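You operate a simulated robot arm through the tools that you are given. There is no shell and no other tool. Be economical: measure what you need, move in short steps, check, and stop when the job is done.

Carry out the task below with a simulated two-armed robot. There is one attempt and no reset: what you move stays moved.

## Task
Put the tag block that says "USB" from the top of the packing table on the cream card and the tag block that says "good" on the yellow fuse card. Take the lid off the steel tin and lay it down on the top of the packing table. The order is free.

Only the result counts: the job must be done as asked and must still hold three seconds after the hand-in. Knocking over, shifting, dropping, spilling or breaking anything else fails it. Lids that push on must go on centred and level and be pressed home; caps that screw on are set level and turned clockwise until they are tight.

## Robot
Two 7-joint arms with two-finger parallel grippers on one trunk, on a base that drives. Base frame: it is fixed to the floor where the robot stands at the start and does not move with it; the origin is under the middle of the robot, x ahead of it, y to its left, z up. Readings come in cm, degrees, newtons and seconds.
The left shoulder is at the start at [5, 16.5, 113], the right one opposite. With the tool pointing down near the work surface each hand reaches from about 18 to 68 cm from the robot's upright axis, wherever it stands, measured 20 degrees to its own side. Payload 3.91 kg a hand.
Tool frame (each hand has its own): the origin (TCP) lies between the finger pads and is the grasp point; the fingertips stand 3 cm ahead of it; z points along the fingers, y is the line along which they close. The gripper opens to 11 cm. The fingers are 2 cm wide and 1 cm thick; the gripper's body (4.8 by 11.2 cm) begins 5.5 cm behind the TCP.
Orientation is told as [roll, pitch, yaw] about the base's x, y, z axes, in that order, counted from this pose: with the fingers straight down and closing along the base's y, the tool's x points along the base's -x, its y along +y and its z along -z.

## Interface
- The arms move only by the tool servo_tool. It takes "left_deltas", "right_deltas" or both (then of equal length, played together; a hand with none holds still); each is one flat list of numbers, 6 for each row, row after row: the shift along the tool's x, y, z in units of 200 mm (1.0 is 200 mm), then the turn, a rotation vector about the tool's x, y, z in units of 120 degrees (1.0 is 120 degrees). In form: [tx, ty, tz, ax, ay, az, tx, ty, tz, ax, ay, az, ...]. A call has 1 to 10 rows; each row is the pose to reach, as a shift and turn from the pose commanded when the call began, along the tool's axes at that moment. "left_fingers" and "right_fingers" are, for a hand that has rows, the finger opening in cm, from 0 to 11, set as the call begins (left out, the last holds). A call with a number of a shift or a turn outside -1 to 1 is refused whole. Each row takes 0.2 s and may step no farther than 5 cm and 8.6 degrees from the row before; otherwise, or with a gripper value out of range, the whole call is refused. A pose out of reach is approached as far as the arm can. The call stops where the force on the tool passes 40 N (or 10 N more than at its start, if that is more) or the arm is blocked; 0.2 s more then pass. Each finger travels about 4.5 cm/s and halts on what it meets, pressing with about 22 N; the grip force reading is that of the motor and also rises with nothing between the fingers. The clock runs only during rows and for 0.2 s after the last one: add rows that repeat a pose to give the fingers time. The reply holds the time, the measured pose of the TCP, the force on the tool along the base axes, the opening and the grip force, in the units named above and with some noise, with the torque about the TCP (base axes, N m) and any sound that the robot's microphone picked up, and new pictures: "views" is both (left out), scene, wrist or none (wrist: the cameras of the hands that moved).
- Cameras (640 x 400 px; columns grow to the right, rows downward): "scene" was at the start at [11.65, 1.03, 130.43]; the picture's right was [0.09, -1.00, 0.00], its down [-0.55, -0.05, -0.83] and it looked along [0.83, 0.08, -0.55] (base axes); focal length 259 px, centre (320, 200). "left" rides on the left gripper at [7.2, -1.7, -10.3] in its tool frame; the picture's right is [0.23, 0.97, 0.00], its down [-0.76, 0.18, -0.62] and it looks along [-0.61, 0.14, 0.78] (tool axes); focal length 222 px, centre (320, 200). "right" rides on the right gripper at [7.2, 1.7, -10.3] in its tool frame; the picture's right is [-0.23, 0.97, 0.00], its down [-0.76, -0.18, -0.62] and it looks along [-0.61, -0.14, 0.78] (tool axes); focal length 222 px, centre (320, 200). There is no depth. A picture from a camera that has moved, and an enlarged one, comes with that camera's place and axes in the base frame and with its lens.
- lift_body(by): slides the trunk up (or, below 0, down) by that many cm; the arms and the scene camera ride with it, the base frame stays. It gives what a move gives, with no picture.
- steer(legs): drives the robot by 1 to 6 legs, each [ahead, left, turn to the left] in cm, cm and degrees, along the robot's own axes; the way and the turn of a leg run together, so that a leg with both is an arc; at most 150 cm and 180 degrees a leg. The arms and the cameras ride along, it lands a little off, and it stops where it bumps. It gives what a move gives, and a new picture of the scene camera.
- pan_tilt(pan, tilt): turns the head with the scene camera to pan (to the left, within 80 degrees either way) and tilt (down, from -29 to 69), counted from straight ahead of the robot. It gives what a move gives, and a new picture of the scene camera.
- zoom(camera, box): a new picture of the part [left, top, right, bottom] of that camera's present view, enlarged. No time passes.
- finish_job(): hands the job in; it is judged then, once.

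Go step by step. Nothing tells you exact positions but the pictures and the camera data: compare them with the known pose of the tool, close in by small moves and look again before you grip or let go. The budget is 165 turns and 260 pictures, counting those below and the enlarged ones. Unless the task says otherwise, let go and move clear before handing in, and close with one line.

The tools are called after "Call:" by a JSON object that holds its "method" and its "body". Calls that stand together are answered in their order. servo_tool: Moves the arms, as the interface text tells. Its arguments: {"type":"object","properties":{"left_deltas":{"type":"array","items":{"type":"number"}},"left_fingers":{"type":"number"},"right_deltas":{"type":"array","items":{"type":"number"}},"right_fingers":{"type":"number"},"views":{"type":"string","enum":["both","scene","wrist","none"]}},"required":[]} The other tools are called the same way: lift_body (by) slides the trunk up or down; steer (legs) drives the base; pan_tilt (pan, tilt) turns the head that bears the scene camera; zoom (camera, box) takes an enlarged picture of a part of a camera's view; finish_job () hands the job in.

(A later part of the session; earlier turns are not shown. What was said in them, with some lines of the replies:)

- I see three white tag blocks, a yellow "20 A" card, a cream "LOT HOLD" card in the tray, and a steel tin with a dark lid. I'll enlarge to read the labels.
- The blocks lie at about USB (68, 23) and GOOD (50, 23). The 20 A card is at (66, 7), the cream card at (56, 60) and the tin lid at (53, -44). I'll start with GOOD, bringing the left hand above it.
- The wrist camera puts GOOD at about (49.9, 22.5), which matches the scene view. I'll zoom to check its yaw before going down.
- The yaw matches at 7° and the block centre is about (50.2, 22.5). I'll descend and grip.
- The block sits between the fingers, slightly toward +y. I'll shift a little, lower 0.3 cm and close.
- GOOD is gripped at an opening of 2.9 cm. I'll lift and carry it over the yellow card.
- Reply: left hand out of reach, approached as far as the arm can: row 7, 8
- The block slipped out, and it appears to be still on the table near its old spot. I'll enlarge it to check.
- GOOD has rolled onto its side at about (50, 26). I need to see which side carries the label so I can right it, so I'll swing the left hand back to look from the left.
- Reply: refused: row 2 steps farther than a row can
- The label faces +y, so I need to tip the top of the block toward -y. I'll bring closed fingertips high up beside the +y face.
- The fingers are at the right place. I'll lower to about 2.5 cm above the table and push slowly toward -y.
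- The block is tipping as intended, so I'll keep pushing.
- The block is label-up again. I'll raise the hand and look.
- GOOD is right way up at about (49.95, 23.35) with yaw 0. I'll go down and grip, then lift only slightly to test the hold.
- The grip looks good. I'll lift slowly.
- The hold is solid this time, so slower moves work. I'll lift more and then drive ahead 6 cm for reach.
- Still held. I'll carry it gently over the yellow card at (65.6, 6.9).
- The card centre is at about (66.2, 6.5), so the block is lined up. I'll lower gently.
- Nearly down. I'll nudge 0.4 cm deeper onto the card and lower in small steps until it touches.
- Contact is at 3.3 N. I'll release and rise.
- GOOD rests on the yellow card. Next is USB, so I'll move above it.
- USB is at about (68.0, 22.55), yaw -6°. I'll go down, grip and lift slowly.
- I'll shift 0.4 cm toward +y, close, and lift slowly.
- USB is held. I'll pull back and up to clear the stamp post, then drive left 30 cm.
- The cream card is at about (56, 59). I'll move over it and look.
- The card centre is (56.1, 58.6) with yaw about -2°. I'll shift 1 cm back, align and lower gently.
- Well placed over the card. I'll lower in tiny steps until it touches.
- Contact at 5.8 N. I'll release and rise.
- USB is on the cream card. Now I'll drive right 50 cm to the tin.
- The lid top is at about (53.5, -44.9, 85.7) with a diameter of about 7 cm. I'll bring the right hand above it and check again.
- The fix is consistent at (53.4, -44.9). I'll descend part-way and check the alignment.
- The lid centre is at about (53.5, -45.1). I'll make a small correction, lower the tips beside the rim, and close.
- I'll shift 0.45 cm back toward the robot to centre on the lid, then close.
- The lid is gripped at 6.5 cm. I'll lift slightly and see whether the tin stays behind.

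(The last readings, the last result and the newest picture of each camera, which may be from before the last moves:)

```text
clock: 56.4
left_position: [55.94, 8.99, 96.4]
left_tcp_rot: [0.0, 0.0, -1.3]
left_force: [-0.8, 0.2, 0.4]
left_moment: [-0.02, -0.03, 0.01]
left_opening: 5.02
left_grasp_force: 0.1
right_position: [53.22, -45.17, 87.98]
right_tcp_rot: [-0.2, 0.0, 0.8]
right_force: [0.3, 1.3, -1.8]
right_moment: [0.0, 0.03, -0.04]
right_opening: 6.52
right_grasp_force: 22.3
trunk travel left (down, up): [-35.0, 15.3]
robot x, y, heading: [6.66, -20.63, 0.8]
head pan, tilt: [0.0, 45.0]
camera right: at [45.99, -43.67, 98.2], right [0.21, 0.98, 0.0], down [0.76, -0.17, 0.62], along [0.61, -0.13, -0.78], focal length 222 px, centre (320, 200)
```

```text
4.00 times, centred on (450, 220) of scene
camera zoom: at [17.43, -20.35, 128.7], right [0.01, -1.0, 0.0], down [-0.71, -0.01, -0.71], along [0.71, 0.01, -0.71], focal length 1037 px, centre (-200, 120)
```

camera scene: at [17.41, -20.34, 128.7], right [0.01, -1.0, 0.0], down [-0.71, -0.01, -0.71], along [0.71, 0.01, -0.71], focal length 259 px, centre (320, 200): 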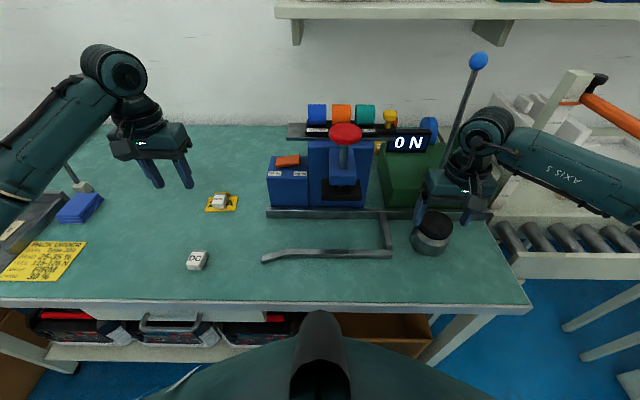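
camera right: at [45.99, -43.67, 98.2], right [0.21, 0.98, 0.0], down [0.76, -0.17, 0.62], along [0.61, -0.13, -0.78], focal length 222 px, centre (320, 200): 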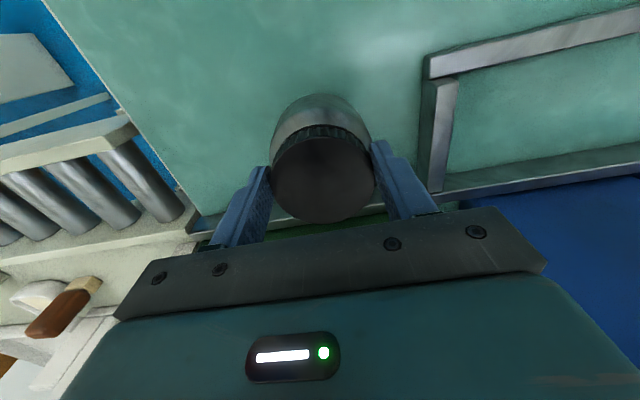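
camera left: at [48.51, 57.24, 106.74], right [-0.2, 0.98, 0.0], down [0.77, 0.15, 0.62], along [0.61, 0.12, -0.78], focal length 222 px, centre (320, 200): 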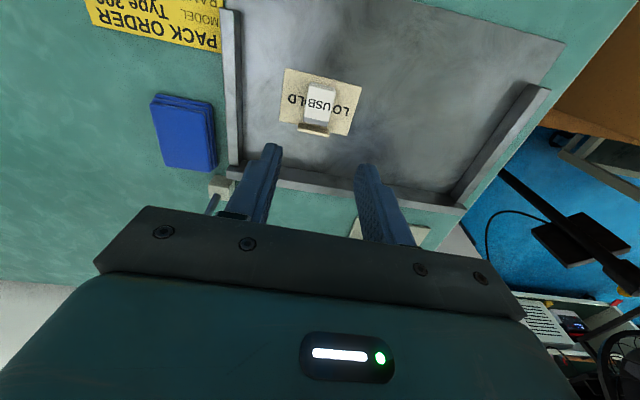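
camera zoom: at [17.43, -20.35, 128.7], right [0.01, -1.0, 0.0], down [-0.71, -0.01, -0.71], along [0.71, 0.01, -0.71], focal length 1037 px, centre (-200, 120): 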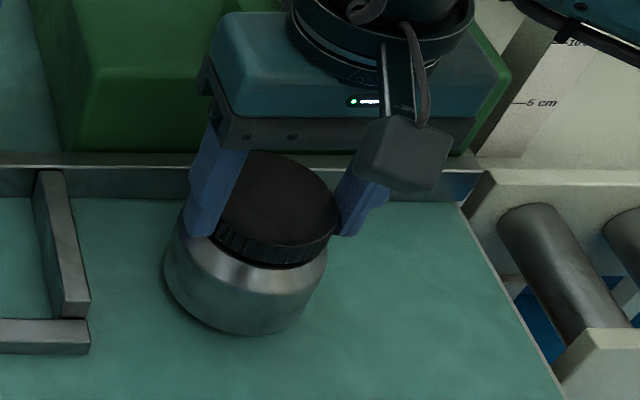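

The tin came up with the lid, so it's held on by a thread or a press fit. I'll set it back exactly, then try a counterclockwise turn while pressing lightly.

Call:
{"method": "servo_tool", "body": {"right_deltas": [0, 0, 0.01, 0, 0, 0, 0, 0, 0.02, 0, 0, 0, 0, 0, 0.03, 0, 0, 0, 0, 0, 0.038, 0, 0, 0, 0, 0, 0.044, 0, 0, 0], "views": "none"}}

Call:
{"method": "zoom", "body": {"camera": "scene", "box": [390, 170, 510, 270]}}

```text
clock: 57.6
left_position: [55.83, 8.89, 96.45]
left_tcp_rot: [0.1, 0.0, -1.3]
left_force: [-1.0, -0.1, 0.1]
left_moment: [0.02, 0.02, 0.03]
left_opening: 5.0
left_grasp_force: 0.0
right_position: [53.35, -45.05, 87.1]
right_tcp_rot: [0.0, -0.1, 0.9]
right_force: [-1.0, -0.4, 4.3]
right_moment: [0.21, 0.03, -0.02]
right_opening: 6.55
right_grasp_force: 21.5
trunk travel left (down, up): [-35.0, 15.3]
robot x, y, heading: [6.4, -20.86, 0.8]
head pan, tilt: [0.0, 45.0]
```

```text
4.00 times, centred on (450, 220) of scene
camera zoom: at [17.37, -20.33, 128.72], right [0.01, -1.0, 0.0], down [-0.71, -0.01, -0.71], along [0.71, 0.01, -0.71], focal length 1037 px, centre (-200, 120)
```

zoom: 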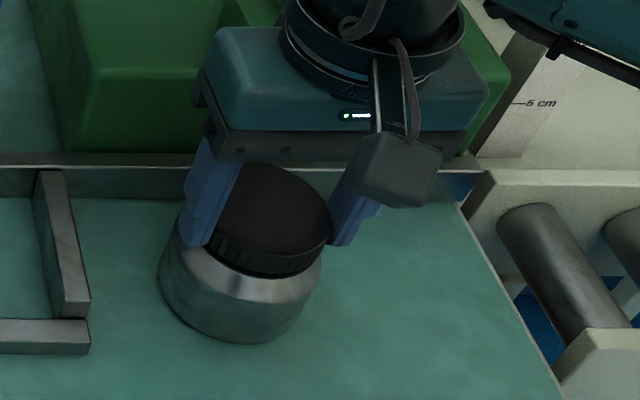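

Call:
{"method": "servo_tool", "body": {"right_deltas": [0, 0, 0.003, 0, 0, -0.05, 0, 0, 0.003, 0, 0, -0.1, 0, 0, 0.003, 0, 0, -0.15, 0, 0, 0.003, 0, 0, -0.2, 0, 0, 0.003, 0, 0, -0.25], "views": "wrist"}}

Call:
{"method": "zoom", "body": {"camera": "scene", "box": [390, 170, 510, 270]}}

```text
clock: 58.8
left_position: [55.7, 8.97, 96.47]
left_tcp_rot: [-0.1, -0.2, -1.3]
left_force: [0.9, -0.9, 0.2]
left_moment: [0.03, 0.03, -0.01]
left_opening: 5.03
left_grasp_force: 0.1
right_position: [53.15, -44.96, 86.96]
right_tcp_rot: [0.0, 0.1, 31.1]
right_force: [-2.8, 9.7, 14.1]
right_moment: [0.62, 0.33, -0.12]
right_opening: 6.57
right_grasp_force: 22.1
trunk travel left (down, up): [-35.0, 15.3]
robot x, y, heading: [6.47, -21.02, 0.8]
head pan, tilt: [0.0, 45.0]
camera right: at [46.05, -47.32, 97.29], right [-0.31, 0.95, 0.0], down [0.75, 0.24, 0.62], along [0.59, 0.19, -0.78], focal length 222 px, centre (320, 200)
```

right: 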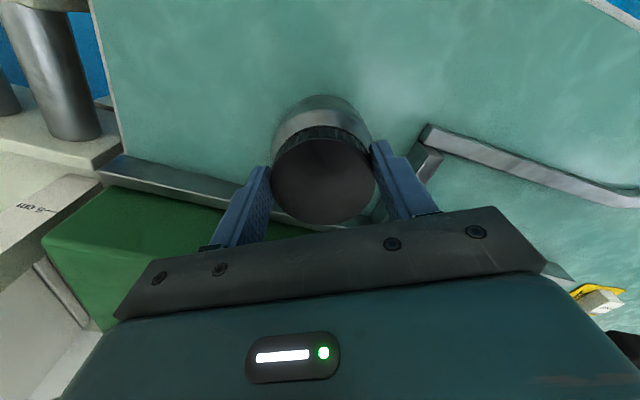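

```text
4.00 times, centred on (450, 220) of scene
camera zoom: at [17.27, -20.19, 128.73], right [0.01, -1.0, 0.0], down [-0.71, -0.01, -0.71], along [0.71, 0.01, -0.71], focal length 1037 px, centre (-200, 120)
```

zoom: 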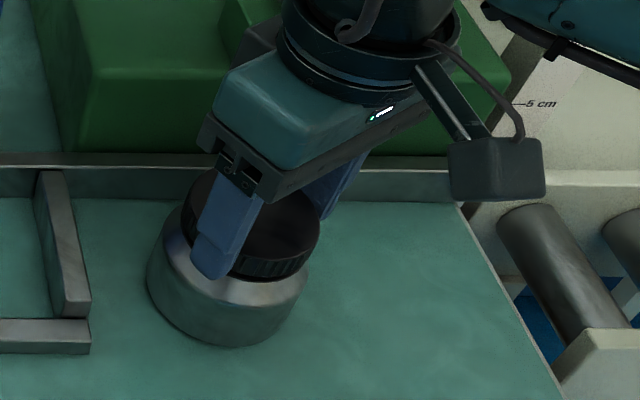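

Call:
{"method": "servo_tool", "body": {"right_deltas": [0, 0, -0.004, 0, 0, -0.05, 0, 0, -0.004, 0, 0, -0.1, 0, 0, -0.004, 0, 0, -0.15, 0, 0, -0.004, 0, 0, -0.2, 0, 0, -0.004, 0, 0, -0.25], "views": "none"}}

Call:
{"method": "zoom", "body": {"camera": "scene", "box": [390, 170, 510, 270]}}

```text
clock: 60.0
left_position: [55.85, 8.93, 96.42]
left_tcp_rot: [0.0, 0.0, -1.3]
left_force: [1.2, 0.0, -0.3]
left_moment: [-0.02, -0.01, -0.03]
left_opening: 5.02
left_grasp_force: 0.0
right_position: [53.4, -44.14, 86.99]
right_tcp_rot: [0.0, -0.3, 42.8]
right_force: [0.2, -1.2, 0.4]
right_moment: [0.03, 0.02, -0.02]
right_opening: 6.54
right_grasp_force: 22.3
right hand out of reach, approached as far as the arm can: row 2, 3, 4, 5
trunk travel left (down, up): [-35.0, 15.3]
robot x, y, heading: [6.64, -20.87, 0.7]
head pan, tilt: [0.0, 45.0]
heard: snap
```

```text
4.00 times, centred on (450, 220) of scene
camera zoom: at [17.42, -20.35, 128.7], right [0.01, -1.0, 0.0], down [-0.71, -0.01, -0.71], along [0.71, 0.01, -0.71], focal length 1037 px, centre (-200, 120)
```

zoom: 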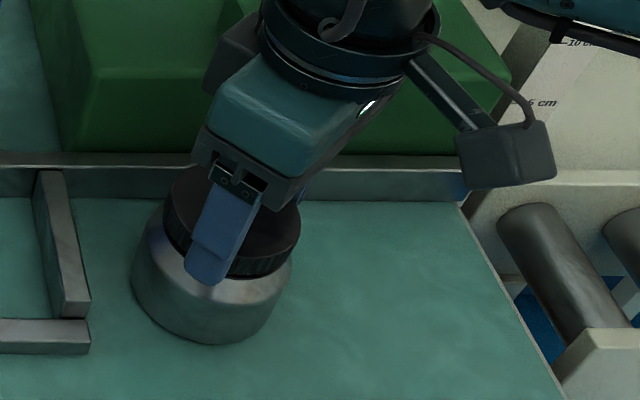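

I heard a snap, so the lid may have popped loose; the wrist is also at its turning limit. I'll lift slightly to test.

Call:
{"method": "servo_tool", "body": {"right_deltas": [0, 0, -0.01, 0, 0, 0, 0, 0, -0.02, 0, 0, 0, 0, 0, -0.035, 0, 0, 0, 0, 0, -0.05, 0, 0, 0, 0, 0, -0.05, 0, 0, 0], "views": "wrist"}}

Call:
{"method": "zoom", "body": {"camera": "scene", "box": [390, 170, 510, 270]}}

```text
clock: 61.2
left_position: [55.91, 8.96, 96.38]
left_tcp_rot: [0.0, 0.0, -1.3]
left_force: [0.0, -0.1, -0.4]
left_moment: [0.02, 0.04, -0.02]
left_opening: 5.02
left_grasp_force: 0.0
right_position: [53.42, -43.95, 87.87]
right_tcp_rot: [0.0, -0.2, 42.8]
right_force: [0.2, -0.2, -0.6]
right_moment: [-0.01, -0.03, 0.01]
right_opening: 6.55
right_grasp_force: 22.2
trunk travel left (down, up): [-35.0, 15.3]
robot x, y, heading: [6.47, -20.87, 0.6]
head pan, tilt: [0.0, 45.0]
camera right: at [46.77, -47.91, 98.23], right [-0.5, 0.87, 0.0], down [0.68, 0.38, 0.63], along [0.54, 0.31, -0.78], focal length 222 px, centre (320, 200)
```

right: 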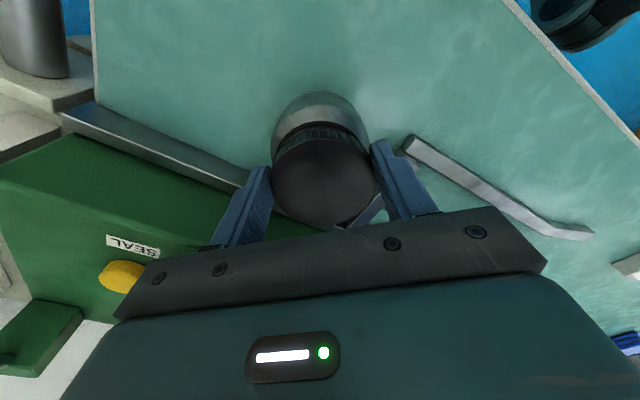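

```text
4.00 times, centred on (450, 220) of scene
camera zoom: at [17.42, -20.35, 128.7], right [0.01, -1.0, 0.0], down [-0.71, -0.01, -0.71], along [0.71, 0.01, -0.71], focal length 1037 px, centre (-200, 120)
```

zoom: 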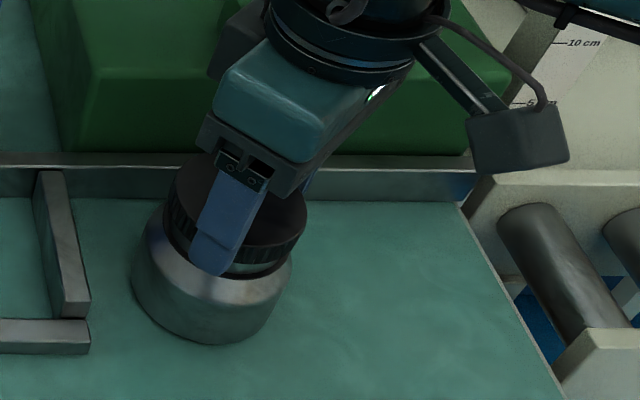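

The lid is coming away and the tin stays put. I'll lift it clear slowly.

Call:
{"method": "servo_tool", "body": {"right_deltas": [0, 0, -0.03, 0, 0, 0, 0, 0, -0.07, 0, 0, 0, 0, 0, -0.12, 0, 0, 0, 0, 0, -0.18, 0, 0, 0, 0, 0, -0.24, 0, 0, 0, 0, 0, -0.3, 0, 0, 0, 0, 0, -0.3, 0, 0, 0], "views": "both"}}

Call:
{"method": "zoom", "body": {"camera": "scene", "box": [360, 120, 540, 280]}}

```text
clock: 62.8
left_position: [55.85, 9.01, 96.48]
left_tcp_rot: [0.1, 0.1, -1.3]
left_force: [0.0, 0.4, -0.1]
left_moment: [-0.01, -0.03, 0.01]
left_opening: 5.01
left_grasp_force: 0.0
right_position: [53.12, -44.06, 93.9]
right_tcp_rot: [0.0, -0.3, 42.8]
right_force: [0.0, 0.0, -0.2]
right_moment: [0.04, 0.01, 0.03]
right_opening: 6.54
right_grasp_force: 22.1
trunk travel left (down, up): [-35.0, 15.3]
robot x, y, heading: [6.6, -20.39, 0.8]
head pan, tilt: [0.0, 45.0]
camera scene: at [17.42, -20.35, 128.7], right [0.01, -1.0, 0.0], down [-0.71, -0.01, -0.71], along [0.71, 0.01, -0.71], focal length 259 px, centre (320, 200)
camera right: at [46.65, -47.86, 104.22], right [-0.49, 0.87, 0.0], down [0.68, 0.38, 0.63], along [0.54, 0.31, -0.78], focal length 222 px, centre (320, 200)
```

scene: 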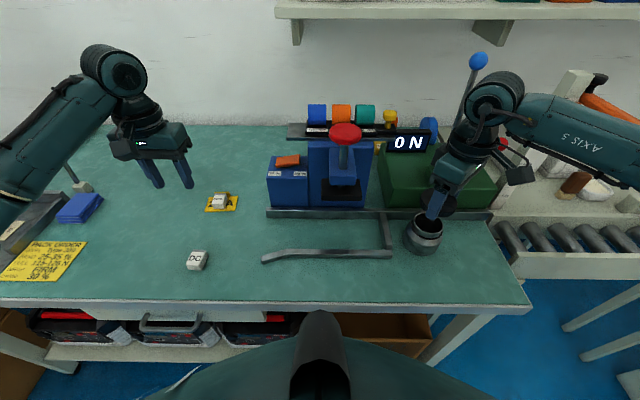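
right: 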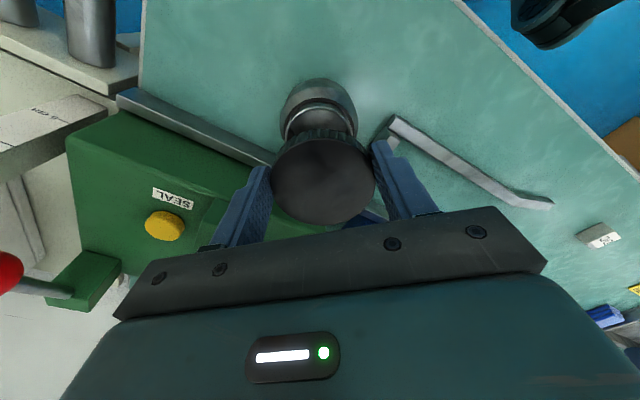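

```text
2.50 times, centred on (450, 200) of scene
camera zoom: at [17.42, -20.35, 128.7], right [0.01, -1.0, 0.0], down [-0.71, -0.01, -0.71], along [0.71, 0.01, -0.71], focal length 648 px, centre (-5, 200)
```

zoom: 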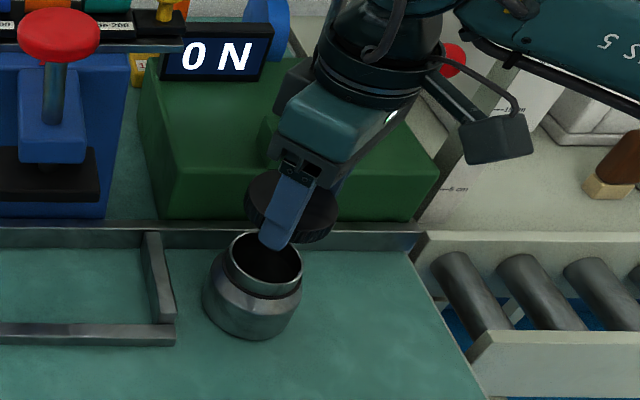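

The lid is free and the tin is upright with its open neck. I'll carry the lid to free table space at about (44.5, -49), turning the wrist back on the way.

Call:
{"method": "servo_tool", "body": {"right_deltas": [0.03, 0.007, 0, 0, 0, 0.02, 0.08, 0.02, 0, 0, 0, 0.06, 0.15, 0.036, 0, 0, 0, 0.1, 0.23, 0.054, 0, 0, 0, 0.14, 0.31, 0.072, 0, 0, 0, 0.18, 0.38, 0.09, 0, 0, 0, 0.22, 0.44, 0.103, 0, 0, 0, 0.25, 0.475, 0.111, 0, 0, 0, 0.27, 0.487, 0.114, 0, 0, 0, 0.27, 0.487, 0.114, 0, 0, 0, 0.27], "views": "both"}}

Call:
{"method": "zoom", "body": {"camera": "scene", "box": [360, 150, 560, 330]}}

```text
clock: 65.0
left_position: [55.98, 9.03, 96.41]
left_tcp_rot: [0.1, -0.1, -1.4]
left_force: [-0.9, -0.1, -0.3]
left_moment: [-0.02, -0.03, -0.01]
left_opening: 5.01
left_grasp_force: 0.1
right_position: [44.42, -49.02, 93.77]
right_tcp_rot: [0.2, -0.4, 10.4]
right_force: [0.6, -0.2, -0.8]
right_moment: [0.03, 0.04, -0.01]
right_opening: 6.56
right_grasp_force: 22.1
trunk travel left (down, up): [-35.0, 15.3]
robot x, y, heading: [6.42, -20.57, 0.9]
head pan, tilt: [0.0, 45.0]
camera scene: at [17.42, -20.34, 128.7], right [0.01, -1.0, 0.0], down [-0.71, -0.01, -0.71], along [0.71, 0.01, -0.71], focal length 259 px, centre (320, 200)
camera right: at [36.9, -48.75, 104.06], right [0.05, 1.0, 0.0], down [0.78, -0.04, 0.62], along [0.62, -0.03, -0.78], focal length 222 px, centre (320, 200)
```

scene: 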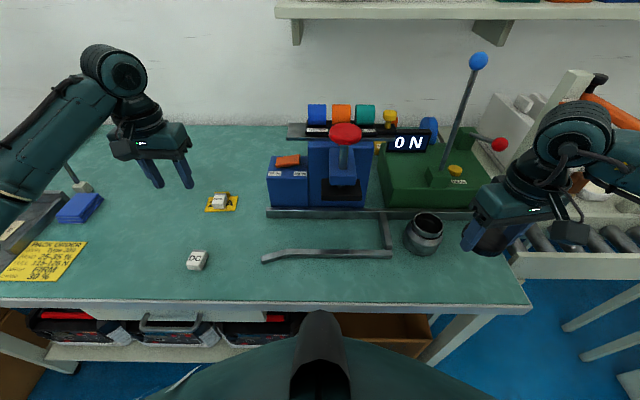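
right: 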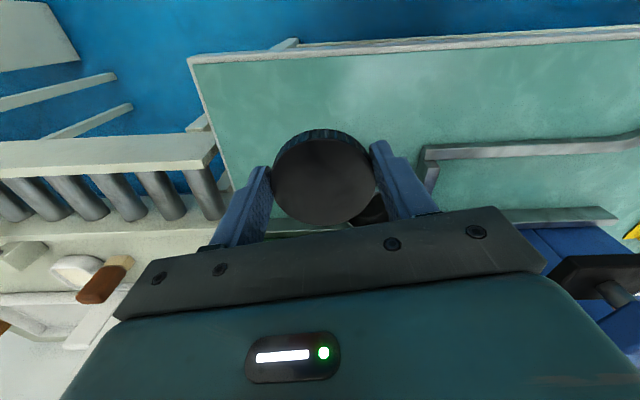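

```text
2.22 times, centred on (460, 240) of scene
camera zoom: at [17.42, -20.34, 128.7], right [0.01, -1.0, 0.0], down [-0.71, -0.01, -0.71], along [0.71, 0.01, -0.71], focal length 576 px, centre (9, 111)
```

zoom: 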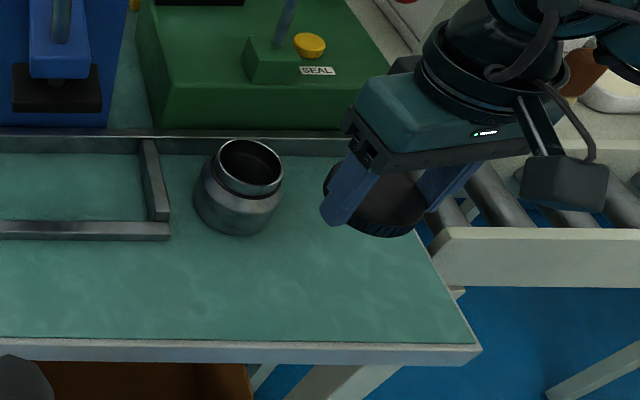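

The spot is clear (table edges at x 38.8 and y -61). I'll lower the lid.

Call:
{"method": "servo_tool", "body": {"right_deltas": [0, 0, 0.04, 0, 0, 0, 0, 0, 0.12, 0, 0, 0, 0, 0, 0.21, 0, 0, 0, 0, 0, 0.3, 0, 0, 0, 0, 0, 0.39, 0, 0, 0, 0, 0, 0.46, 0, 0, 0, 0, 0, 0.51, 0, 0, 0, 0, 0, 0.55, 0, 0, 0, 0, 0, 0.57, 0, 0, 0], "views": "scene"}}

Call:
{"method": "zoom", "body": {"camera": "scene", "box": [400, 200, 540, 320]}}

```text
clock: 67.0
left_position: [55.88, 9.0, 96.44]
left_tcp_rot: [0.0, 0.1, -1.3]
left_force: [-0.1, 0.2, -0.2]
left_moment: [-0.04, 0.0, -0.02]
left_opening: 5.01
left_grasp_force: 0.0
right_position: [44.42, -49.1, 82.57]
right_tcp_rot: [0.2, -0.1, 10.4]
right_force: [0.1, 0.0, -0.4]
right_moment: [0.0, 0.03, 0.0]
right_opening: 6.55
right_grasp_force: 22.3
trunk travel left (down, up): [-35.0, 15.3]
robot x, y, heading: [6.6, -20.96, 0.8]
head pan, tilt: [0.0, 45.0]
camera scene: at [17.42, -20.34, 128.7], right [0.01, -1.0, 0.0], down [-0.71, -0.01, -0.71], along [0.71, 0.01, -0.71], focal length 259 px, centre (320, 200)
```

scene: 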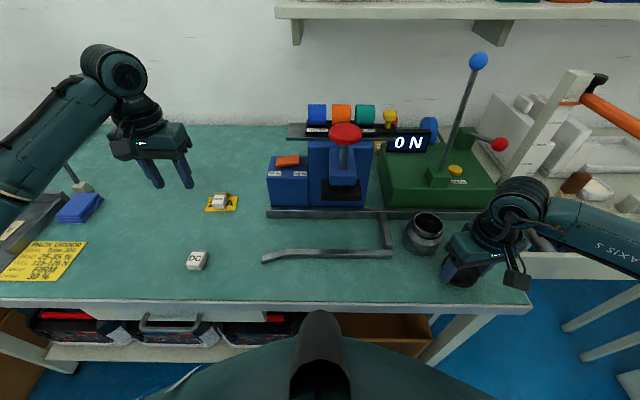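

```text
3.33 times, centred on (470, 260) of scene
camera zoom: at [17.42, -20.34, 128.7], right [0.01, -1.0, 0.0], down [-0.71, -0.01, -0.71], along [0.71, 0.01, -0.71], focal length 864 px, centre (-180, 0)
```

zoom: 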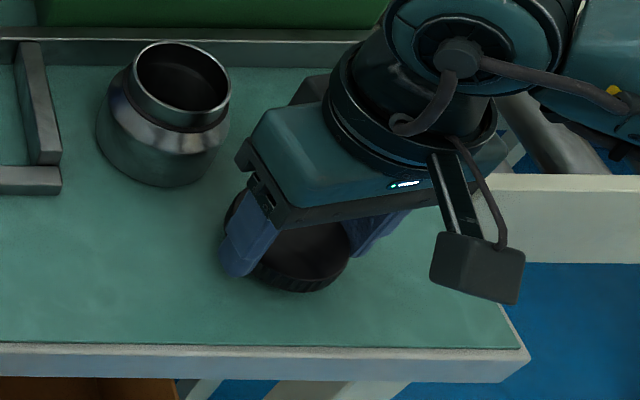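

Call:
{"method": "servo_tool", "body": {"right_deltas": [0, 0, 0.02, 0, 0, 0, 0, 0, 0.04, 0, 0, 0, 0, 0, 0.05, 0, 0, 0], "views": "none"}}

Call:
{"method": "servo_tool", "body": {"right_deltas": [0, 0, 0.006, 0, 0, 0, 0, 0, 0.012, 0, 0, 0], "views": "none"}}

```text
clock: 67.8
left_position: [55.99, 8.83, 96.28]
left_tcp_rot: [0.1, 0.0, -1.3]
left_force: [0.4, 0.1, 0.6]
left_moment: [-0.02, -0.02, 0.0]
left_opening: 5.04
left_grasp_force: 0.1
right_position: [44.41, -48.88, 81.51]
right_tcp_rot: [0.2, -0.1, 10.4]
right_force: [-0.4, 0.1, 0.0]
right_moment: [0.04, 0.01, -0.02]
right_opening: 6.53
right_grasp_force: 21.5
trunk travel left (down, up): [-35.0, 15.3]
robot x, y, heading: [6.7, -20.72, 0.8]
head pan, tilt: [0.0, 45.0]
```

```text
clock: 68.4
left_position: [55.88, 8.99, 96.38]
left_tcp_rot: [0.0, 0.0, -1.3]
left_force: [0.2, 0.4, 0.4]
left_moment: [-0.01, -0.05, 0.0]
left_opening: 5.01
left_grasp_force: 0.1
right_position: [44.45, -48.92, 81.28]
right_tcp_rot: [0.3, -0.2, 10.5]
right_force: [0.0, -0.6, 0.2]
right_moment: [0.03, -0.02, 0.02]
right_opening: 6.55
right_grasp_force: 21.7
trunk travel left (down, up): [-35.0, 15.3]
robot x, y, heading: [6.32, -20.64, 0.9]
head pan, tilt: [0.0, 45.0]
```

Call:
{"method": "servo_tool", "body": {"right_deltas": [0, 0, 0.005, 0, 0, 0, 0, 0, 0.01, 0, 0, 0], "views": "none"}}

Call:
{"method": "zoom", "body": {"camera": "scene", "box": [400, 200, 540, 320]}}

```text
clock: 69.0
left_position: [55.94, 9.01, 96.37]
left_tcp_rot: [0.0, -0.1, -1.3]
left_force: [0.3, 0.4, 0.7]
left_moment: [-0.02, -0.02, -0.02]
left_opening: 5.03
left_grasp_force: 0.1
right_position: [44.52, -49.06, 81.11]
right_tcp_rot: [0.3, -0.2, 10.4]
right_force: [-0.6, 0.0, -0.7]
right_moment: [0.01, 0.0, 0.01]
right_opening: 6.57
right_grasp_force: 21.9
trunk travel left (down, up): [-35.0, 15.3]
robot x, y, heading: [6.17, -20.84, 0.9]
head pan, tilt: [0.0, 45.0]
```

```text
3.33 times, centred on (470, 260) of scene
camera zoom: at [17.42, -20.34, 128.7], right [0.01, -1.0, 0.0], down [-0.71, -0.01, -0.71], along [0.71, 0.01, -0.71], focal length 864 px, centre (-180, 0)
```

zoom: 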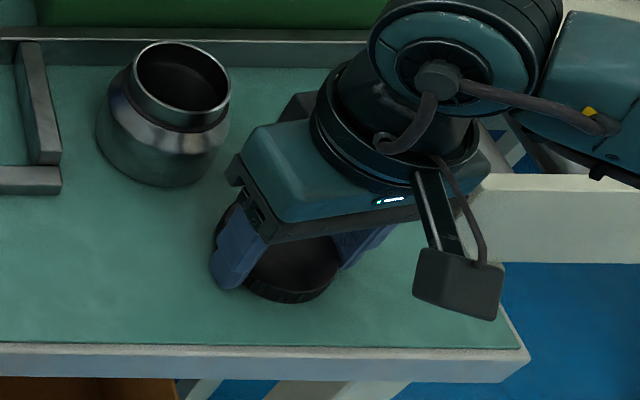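

Call:
{"method": "servo_tool", "body": {"right_deltas": [0, 0, 0.004, 0, 0, 0, 0, 0, 0.008, 0, 0, 0], "views": "none"}}

```text
clock: 69.6
left_position: [55.85, 9.03, 96.51]
left_tcp_rot: [0.0, 0.0, -1.2]
left_force: [0.9, -0.9, 0.0]
left_moment: [0.02, 0.0, 0.03]
left_opening: 5.0
left_grasp_force: 0.0
right_position: [44.47, -49.05, 81.09]
right_tcp_rot: [0.1, -0.3, 10.4]
right_force: [-0.4, -2.1, 7.6]
right_moment: [-0.33, 0.01, 0.04]
right_opening: 6.54
right_grasp_force: 21.9
trunk travel left (down, up): [-35.0, 15.3]
robot x, y, heading: [6.27, -20.98, 0.6]
head pan, tilt: [0.0, 45.0]
```

Contact at 7.6 N. I'll back off slightly, release and rise.

Call:
{"method": "servo_tool", "body": {"right_deltas": [0, 0, -0.004, 0, 0, 0, 0, 0, -0.004, 0, 0, 0, 0, 0, -0.004, 0, 0, 0, 0, 0, -0.004, 0, 0, 0], "right_fingers": 9, "views": "none"}}

Call:
{"method": "servo_tool", "body": {"right_deltas": [0, 0, -0.05, 0, 0, 0, 0, 0, -0.15, 0, 0, 0, 0, 0, -0.3, 0, 0, 0, 0, 0, -0.5, 0, 0, 0, 0, 0, -0.7, 0, 0, 0, 0, 0, -0.9, 0, 0, 0], "views": "both"}}

Call:
{"method": "zoom", "body": {"camera": "scene", "box": [400, 200, 540, 320]}}

```text
clock: 70.6
left_position: [55.9, 8.98, 96.52]
left_tcp_rot: [0.0, 0.1, -1.3]
left_force: [-0.3, 0.0, -0.7]
left_moment: [0.0, -0.01, 0.01]
left_opening: 4.99
left_grasp_force: 0.0
right_position: [44.33, -48.92, 81.04]
right_tcp_rot: [0.2, -0.2, 10.4]
right_force: [0.6, 4.6, 5.4]
right_moment: [-0.12, 0.01, 0.0]
right_opening: 8.75
right_grasp_force: 0.0
trunk travel left (down, up): [-35.0, 15.3]
robot x, y, heading: [6.5, -20.73, 0.6]
head pan, tilt: [0.0, 45.0]
```

```text
clock: 72.0
left_position: [56.01, 9.03, 96.36]
left_tcp_rot: [-0.1, 0.0, -1.3]
left_force: [-0.4, 0.2, 0.1]
left_moment: [-0.02, 0.0, 0.01]
left_opening: 5.03
left_grasp_force: 0.0
right_position: [44.44, -48.77, 98.81]
right_tcp_rot: [0.2, 0.0, 10.4]
right_force: [-0.5, 0.5, -0.8]
right_moment: [-0.01, -0.02, 0.0]
right_opening: 9.01
right_grasp_force: 0.1
trunk travel left (down, up): [-35.0, 15.3]
robot x, y, heading: [6.37, -20.68, 1.0]
head pan, tilt: [0.0, 45.0]
camera scene: at [17.42, -20.32, 128.7], right [0.01, -1.0, 0.0], down [-0.71, -0.01, -0.71], along [0.71, 0.01, -0.71], focal length 259 px, centre (320, 200)
camera right: at [37.03, -48.58, 109.19], right [0.05, 1.0, 0.0], down [0.78, -0.04, 0.62], along [0.62, -0.03, -0.78], focal length 222 px, centre (320, 200)
```

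scene: 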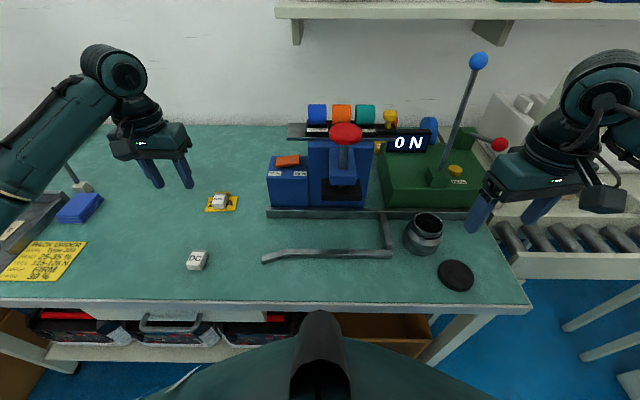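
right: 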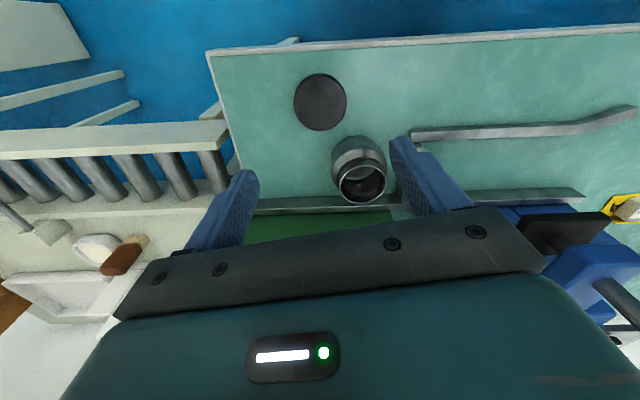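

```text
3.33 times, centred on (470, 260) of scene
camera zoom: at [17.42, -20.32, 128.7], right [0.01, -1.0, 0.0], down [-0.71, -0.01, -0.71], along [0.71, 0.01, -0.71], focal length 864 px, centre (-180, 0)
```

zoom: 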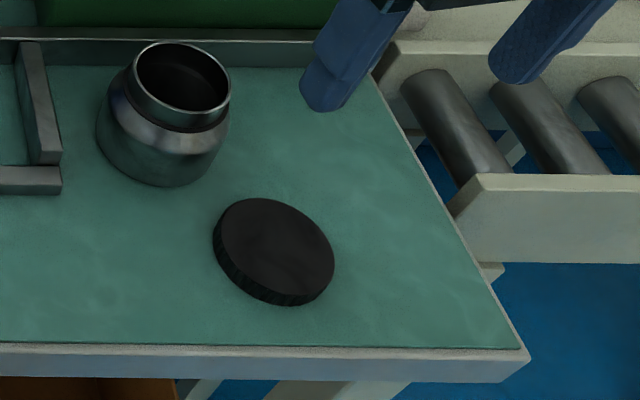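

The lid lies flat on the table, the tin stands upright and open, and both tag blocks are on their cards. I'll take one last look before handing in.

Call:
{"method": "pan_tilt", "body": {"pan": 40, "tilt": 33}}

Call:
{"method": "zoom", "body": {"camera": "scene", "box": [160, 120, 480, 320]}}

```text
clock: 73.1
left_position: [55.88, 8.9, 96.37]
left_tcp_rot: [0.0, 0.0, -1.3]
left_force: [-0.1, 1.0, -0.8]
left_moment: [-0.02, -0.03, 0.0]
left_opening: 5.03
left_grasp_force: 0.1
right_position: [44.54, -48.8, 98.73]
right_tcp_rot: [0.2, -0.1, 10.4]
right_force: [0.7, 1.1, -1.1]
right_moment: [0.0, 0.01, 0.04]
right_opening: 8.99
right_grasp_force: 0.1
trunk travel left (down, up): [-35.0, 15.3]
robot x, y, heading: [6.89, -21.04, 0.7]
head pan, tilt: [40.0, 33.0]
camera scene: at [16.03, -14.64, 130.49], right [0.65, -0.76, 0.0], down [-0.41, -0.36, -0.84], along [0.64, 0.55, -0.54], focal length 259 px, centre (320, 200)
```

scene: 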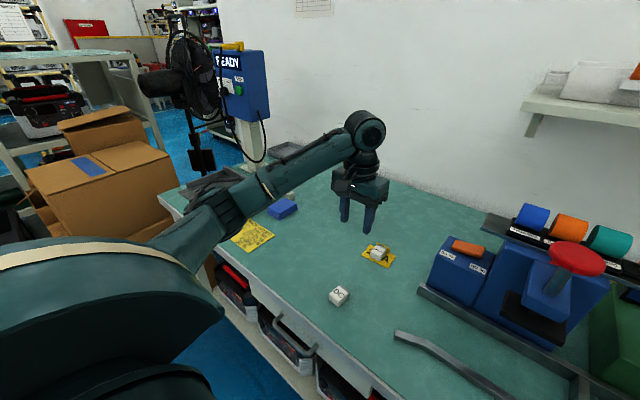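

```text
2.00 times, centred on (320, 220) of scene
camera zoom: at [16.03, -14.64, 130.49], right [0.65, -0.76, 0.0], down [-0.41, -0.36, -0.84], along [0.64, 0.55, -0.54], focal length 519 px, centre (320, 160)
```

zoom: 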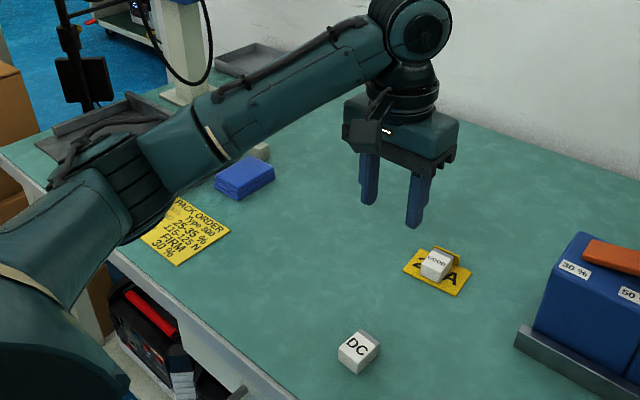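

GOOD is in place and both hands are clear of everything. The left arm hides the tray from here, but I saw USB resting on its card when I let go, so I'm handing in.

Call:
{"method": "finish_job", "body": {}}

```text
The job is handed in.
```

I handed in with the "USB" block on the cream card, the "good" block on the yellow fuse card, and the tin's lid lying flat on the packing table; along the way "good" slipped and rolled on its side (set label-up again), and the tin moved about 1 to 1.5 cm and stayed there.
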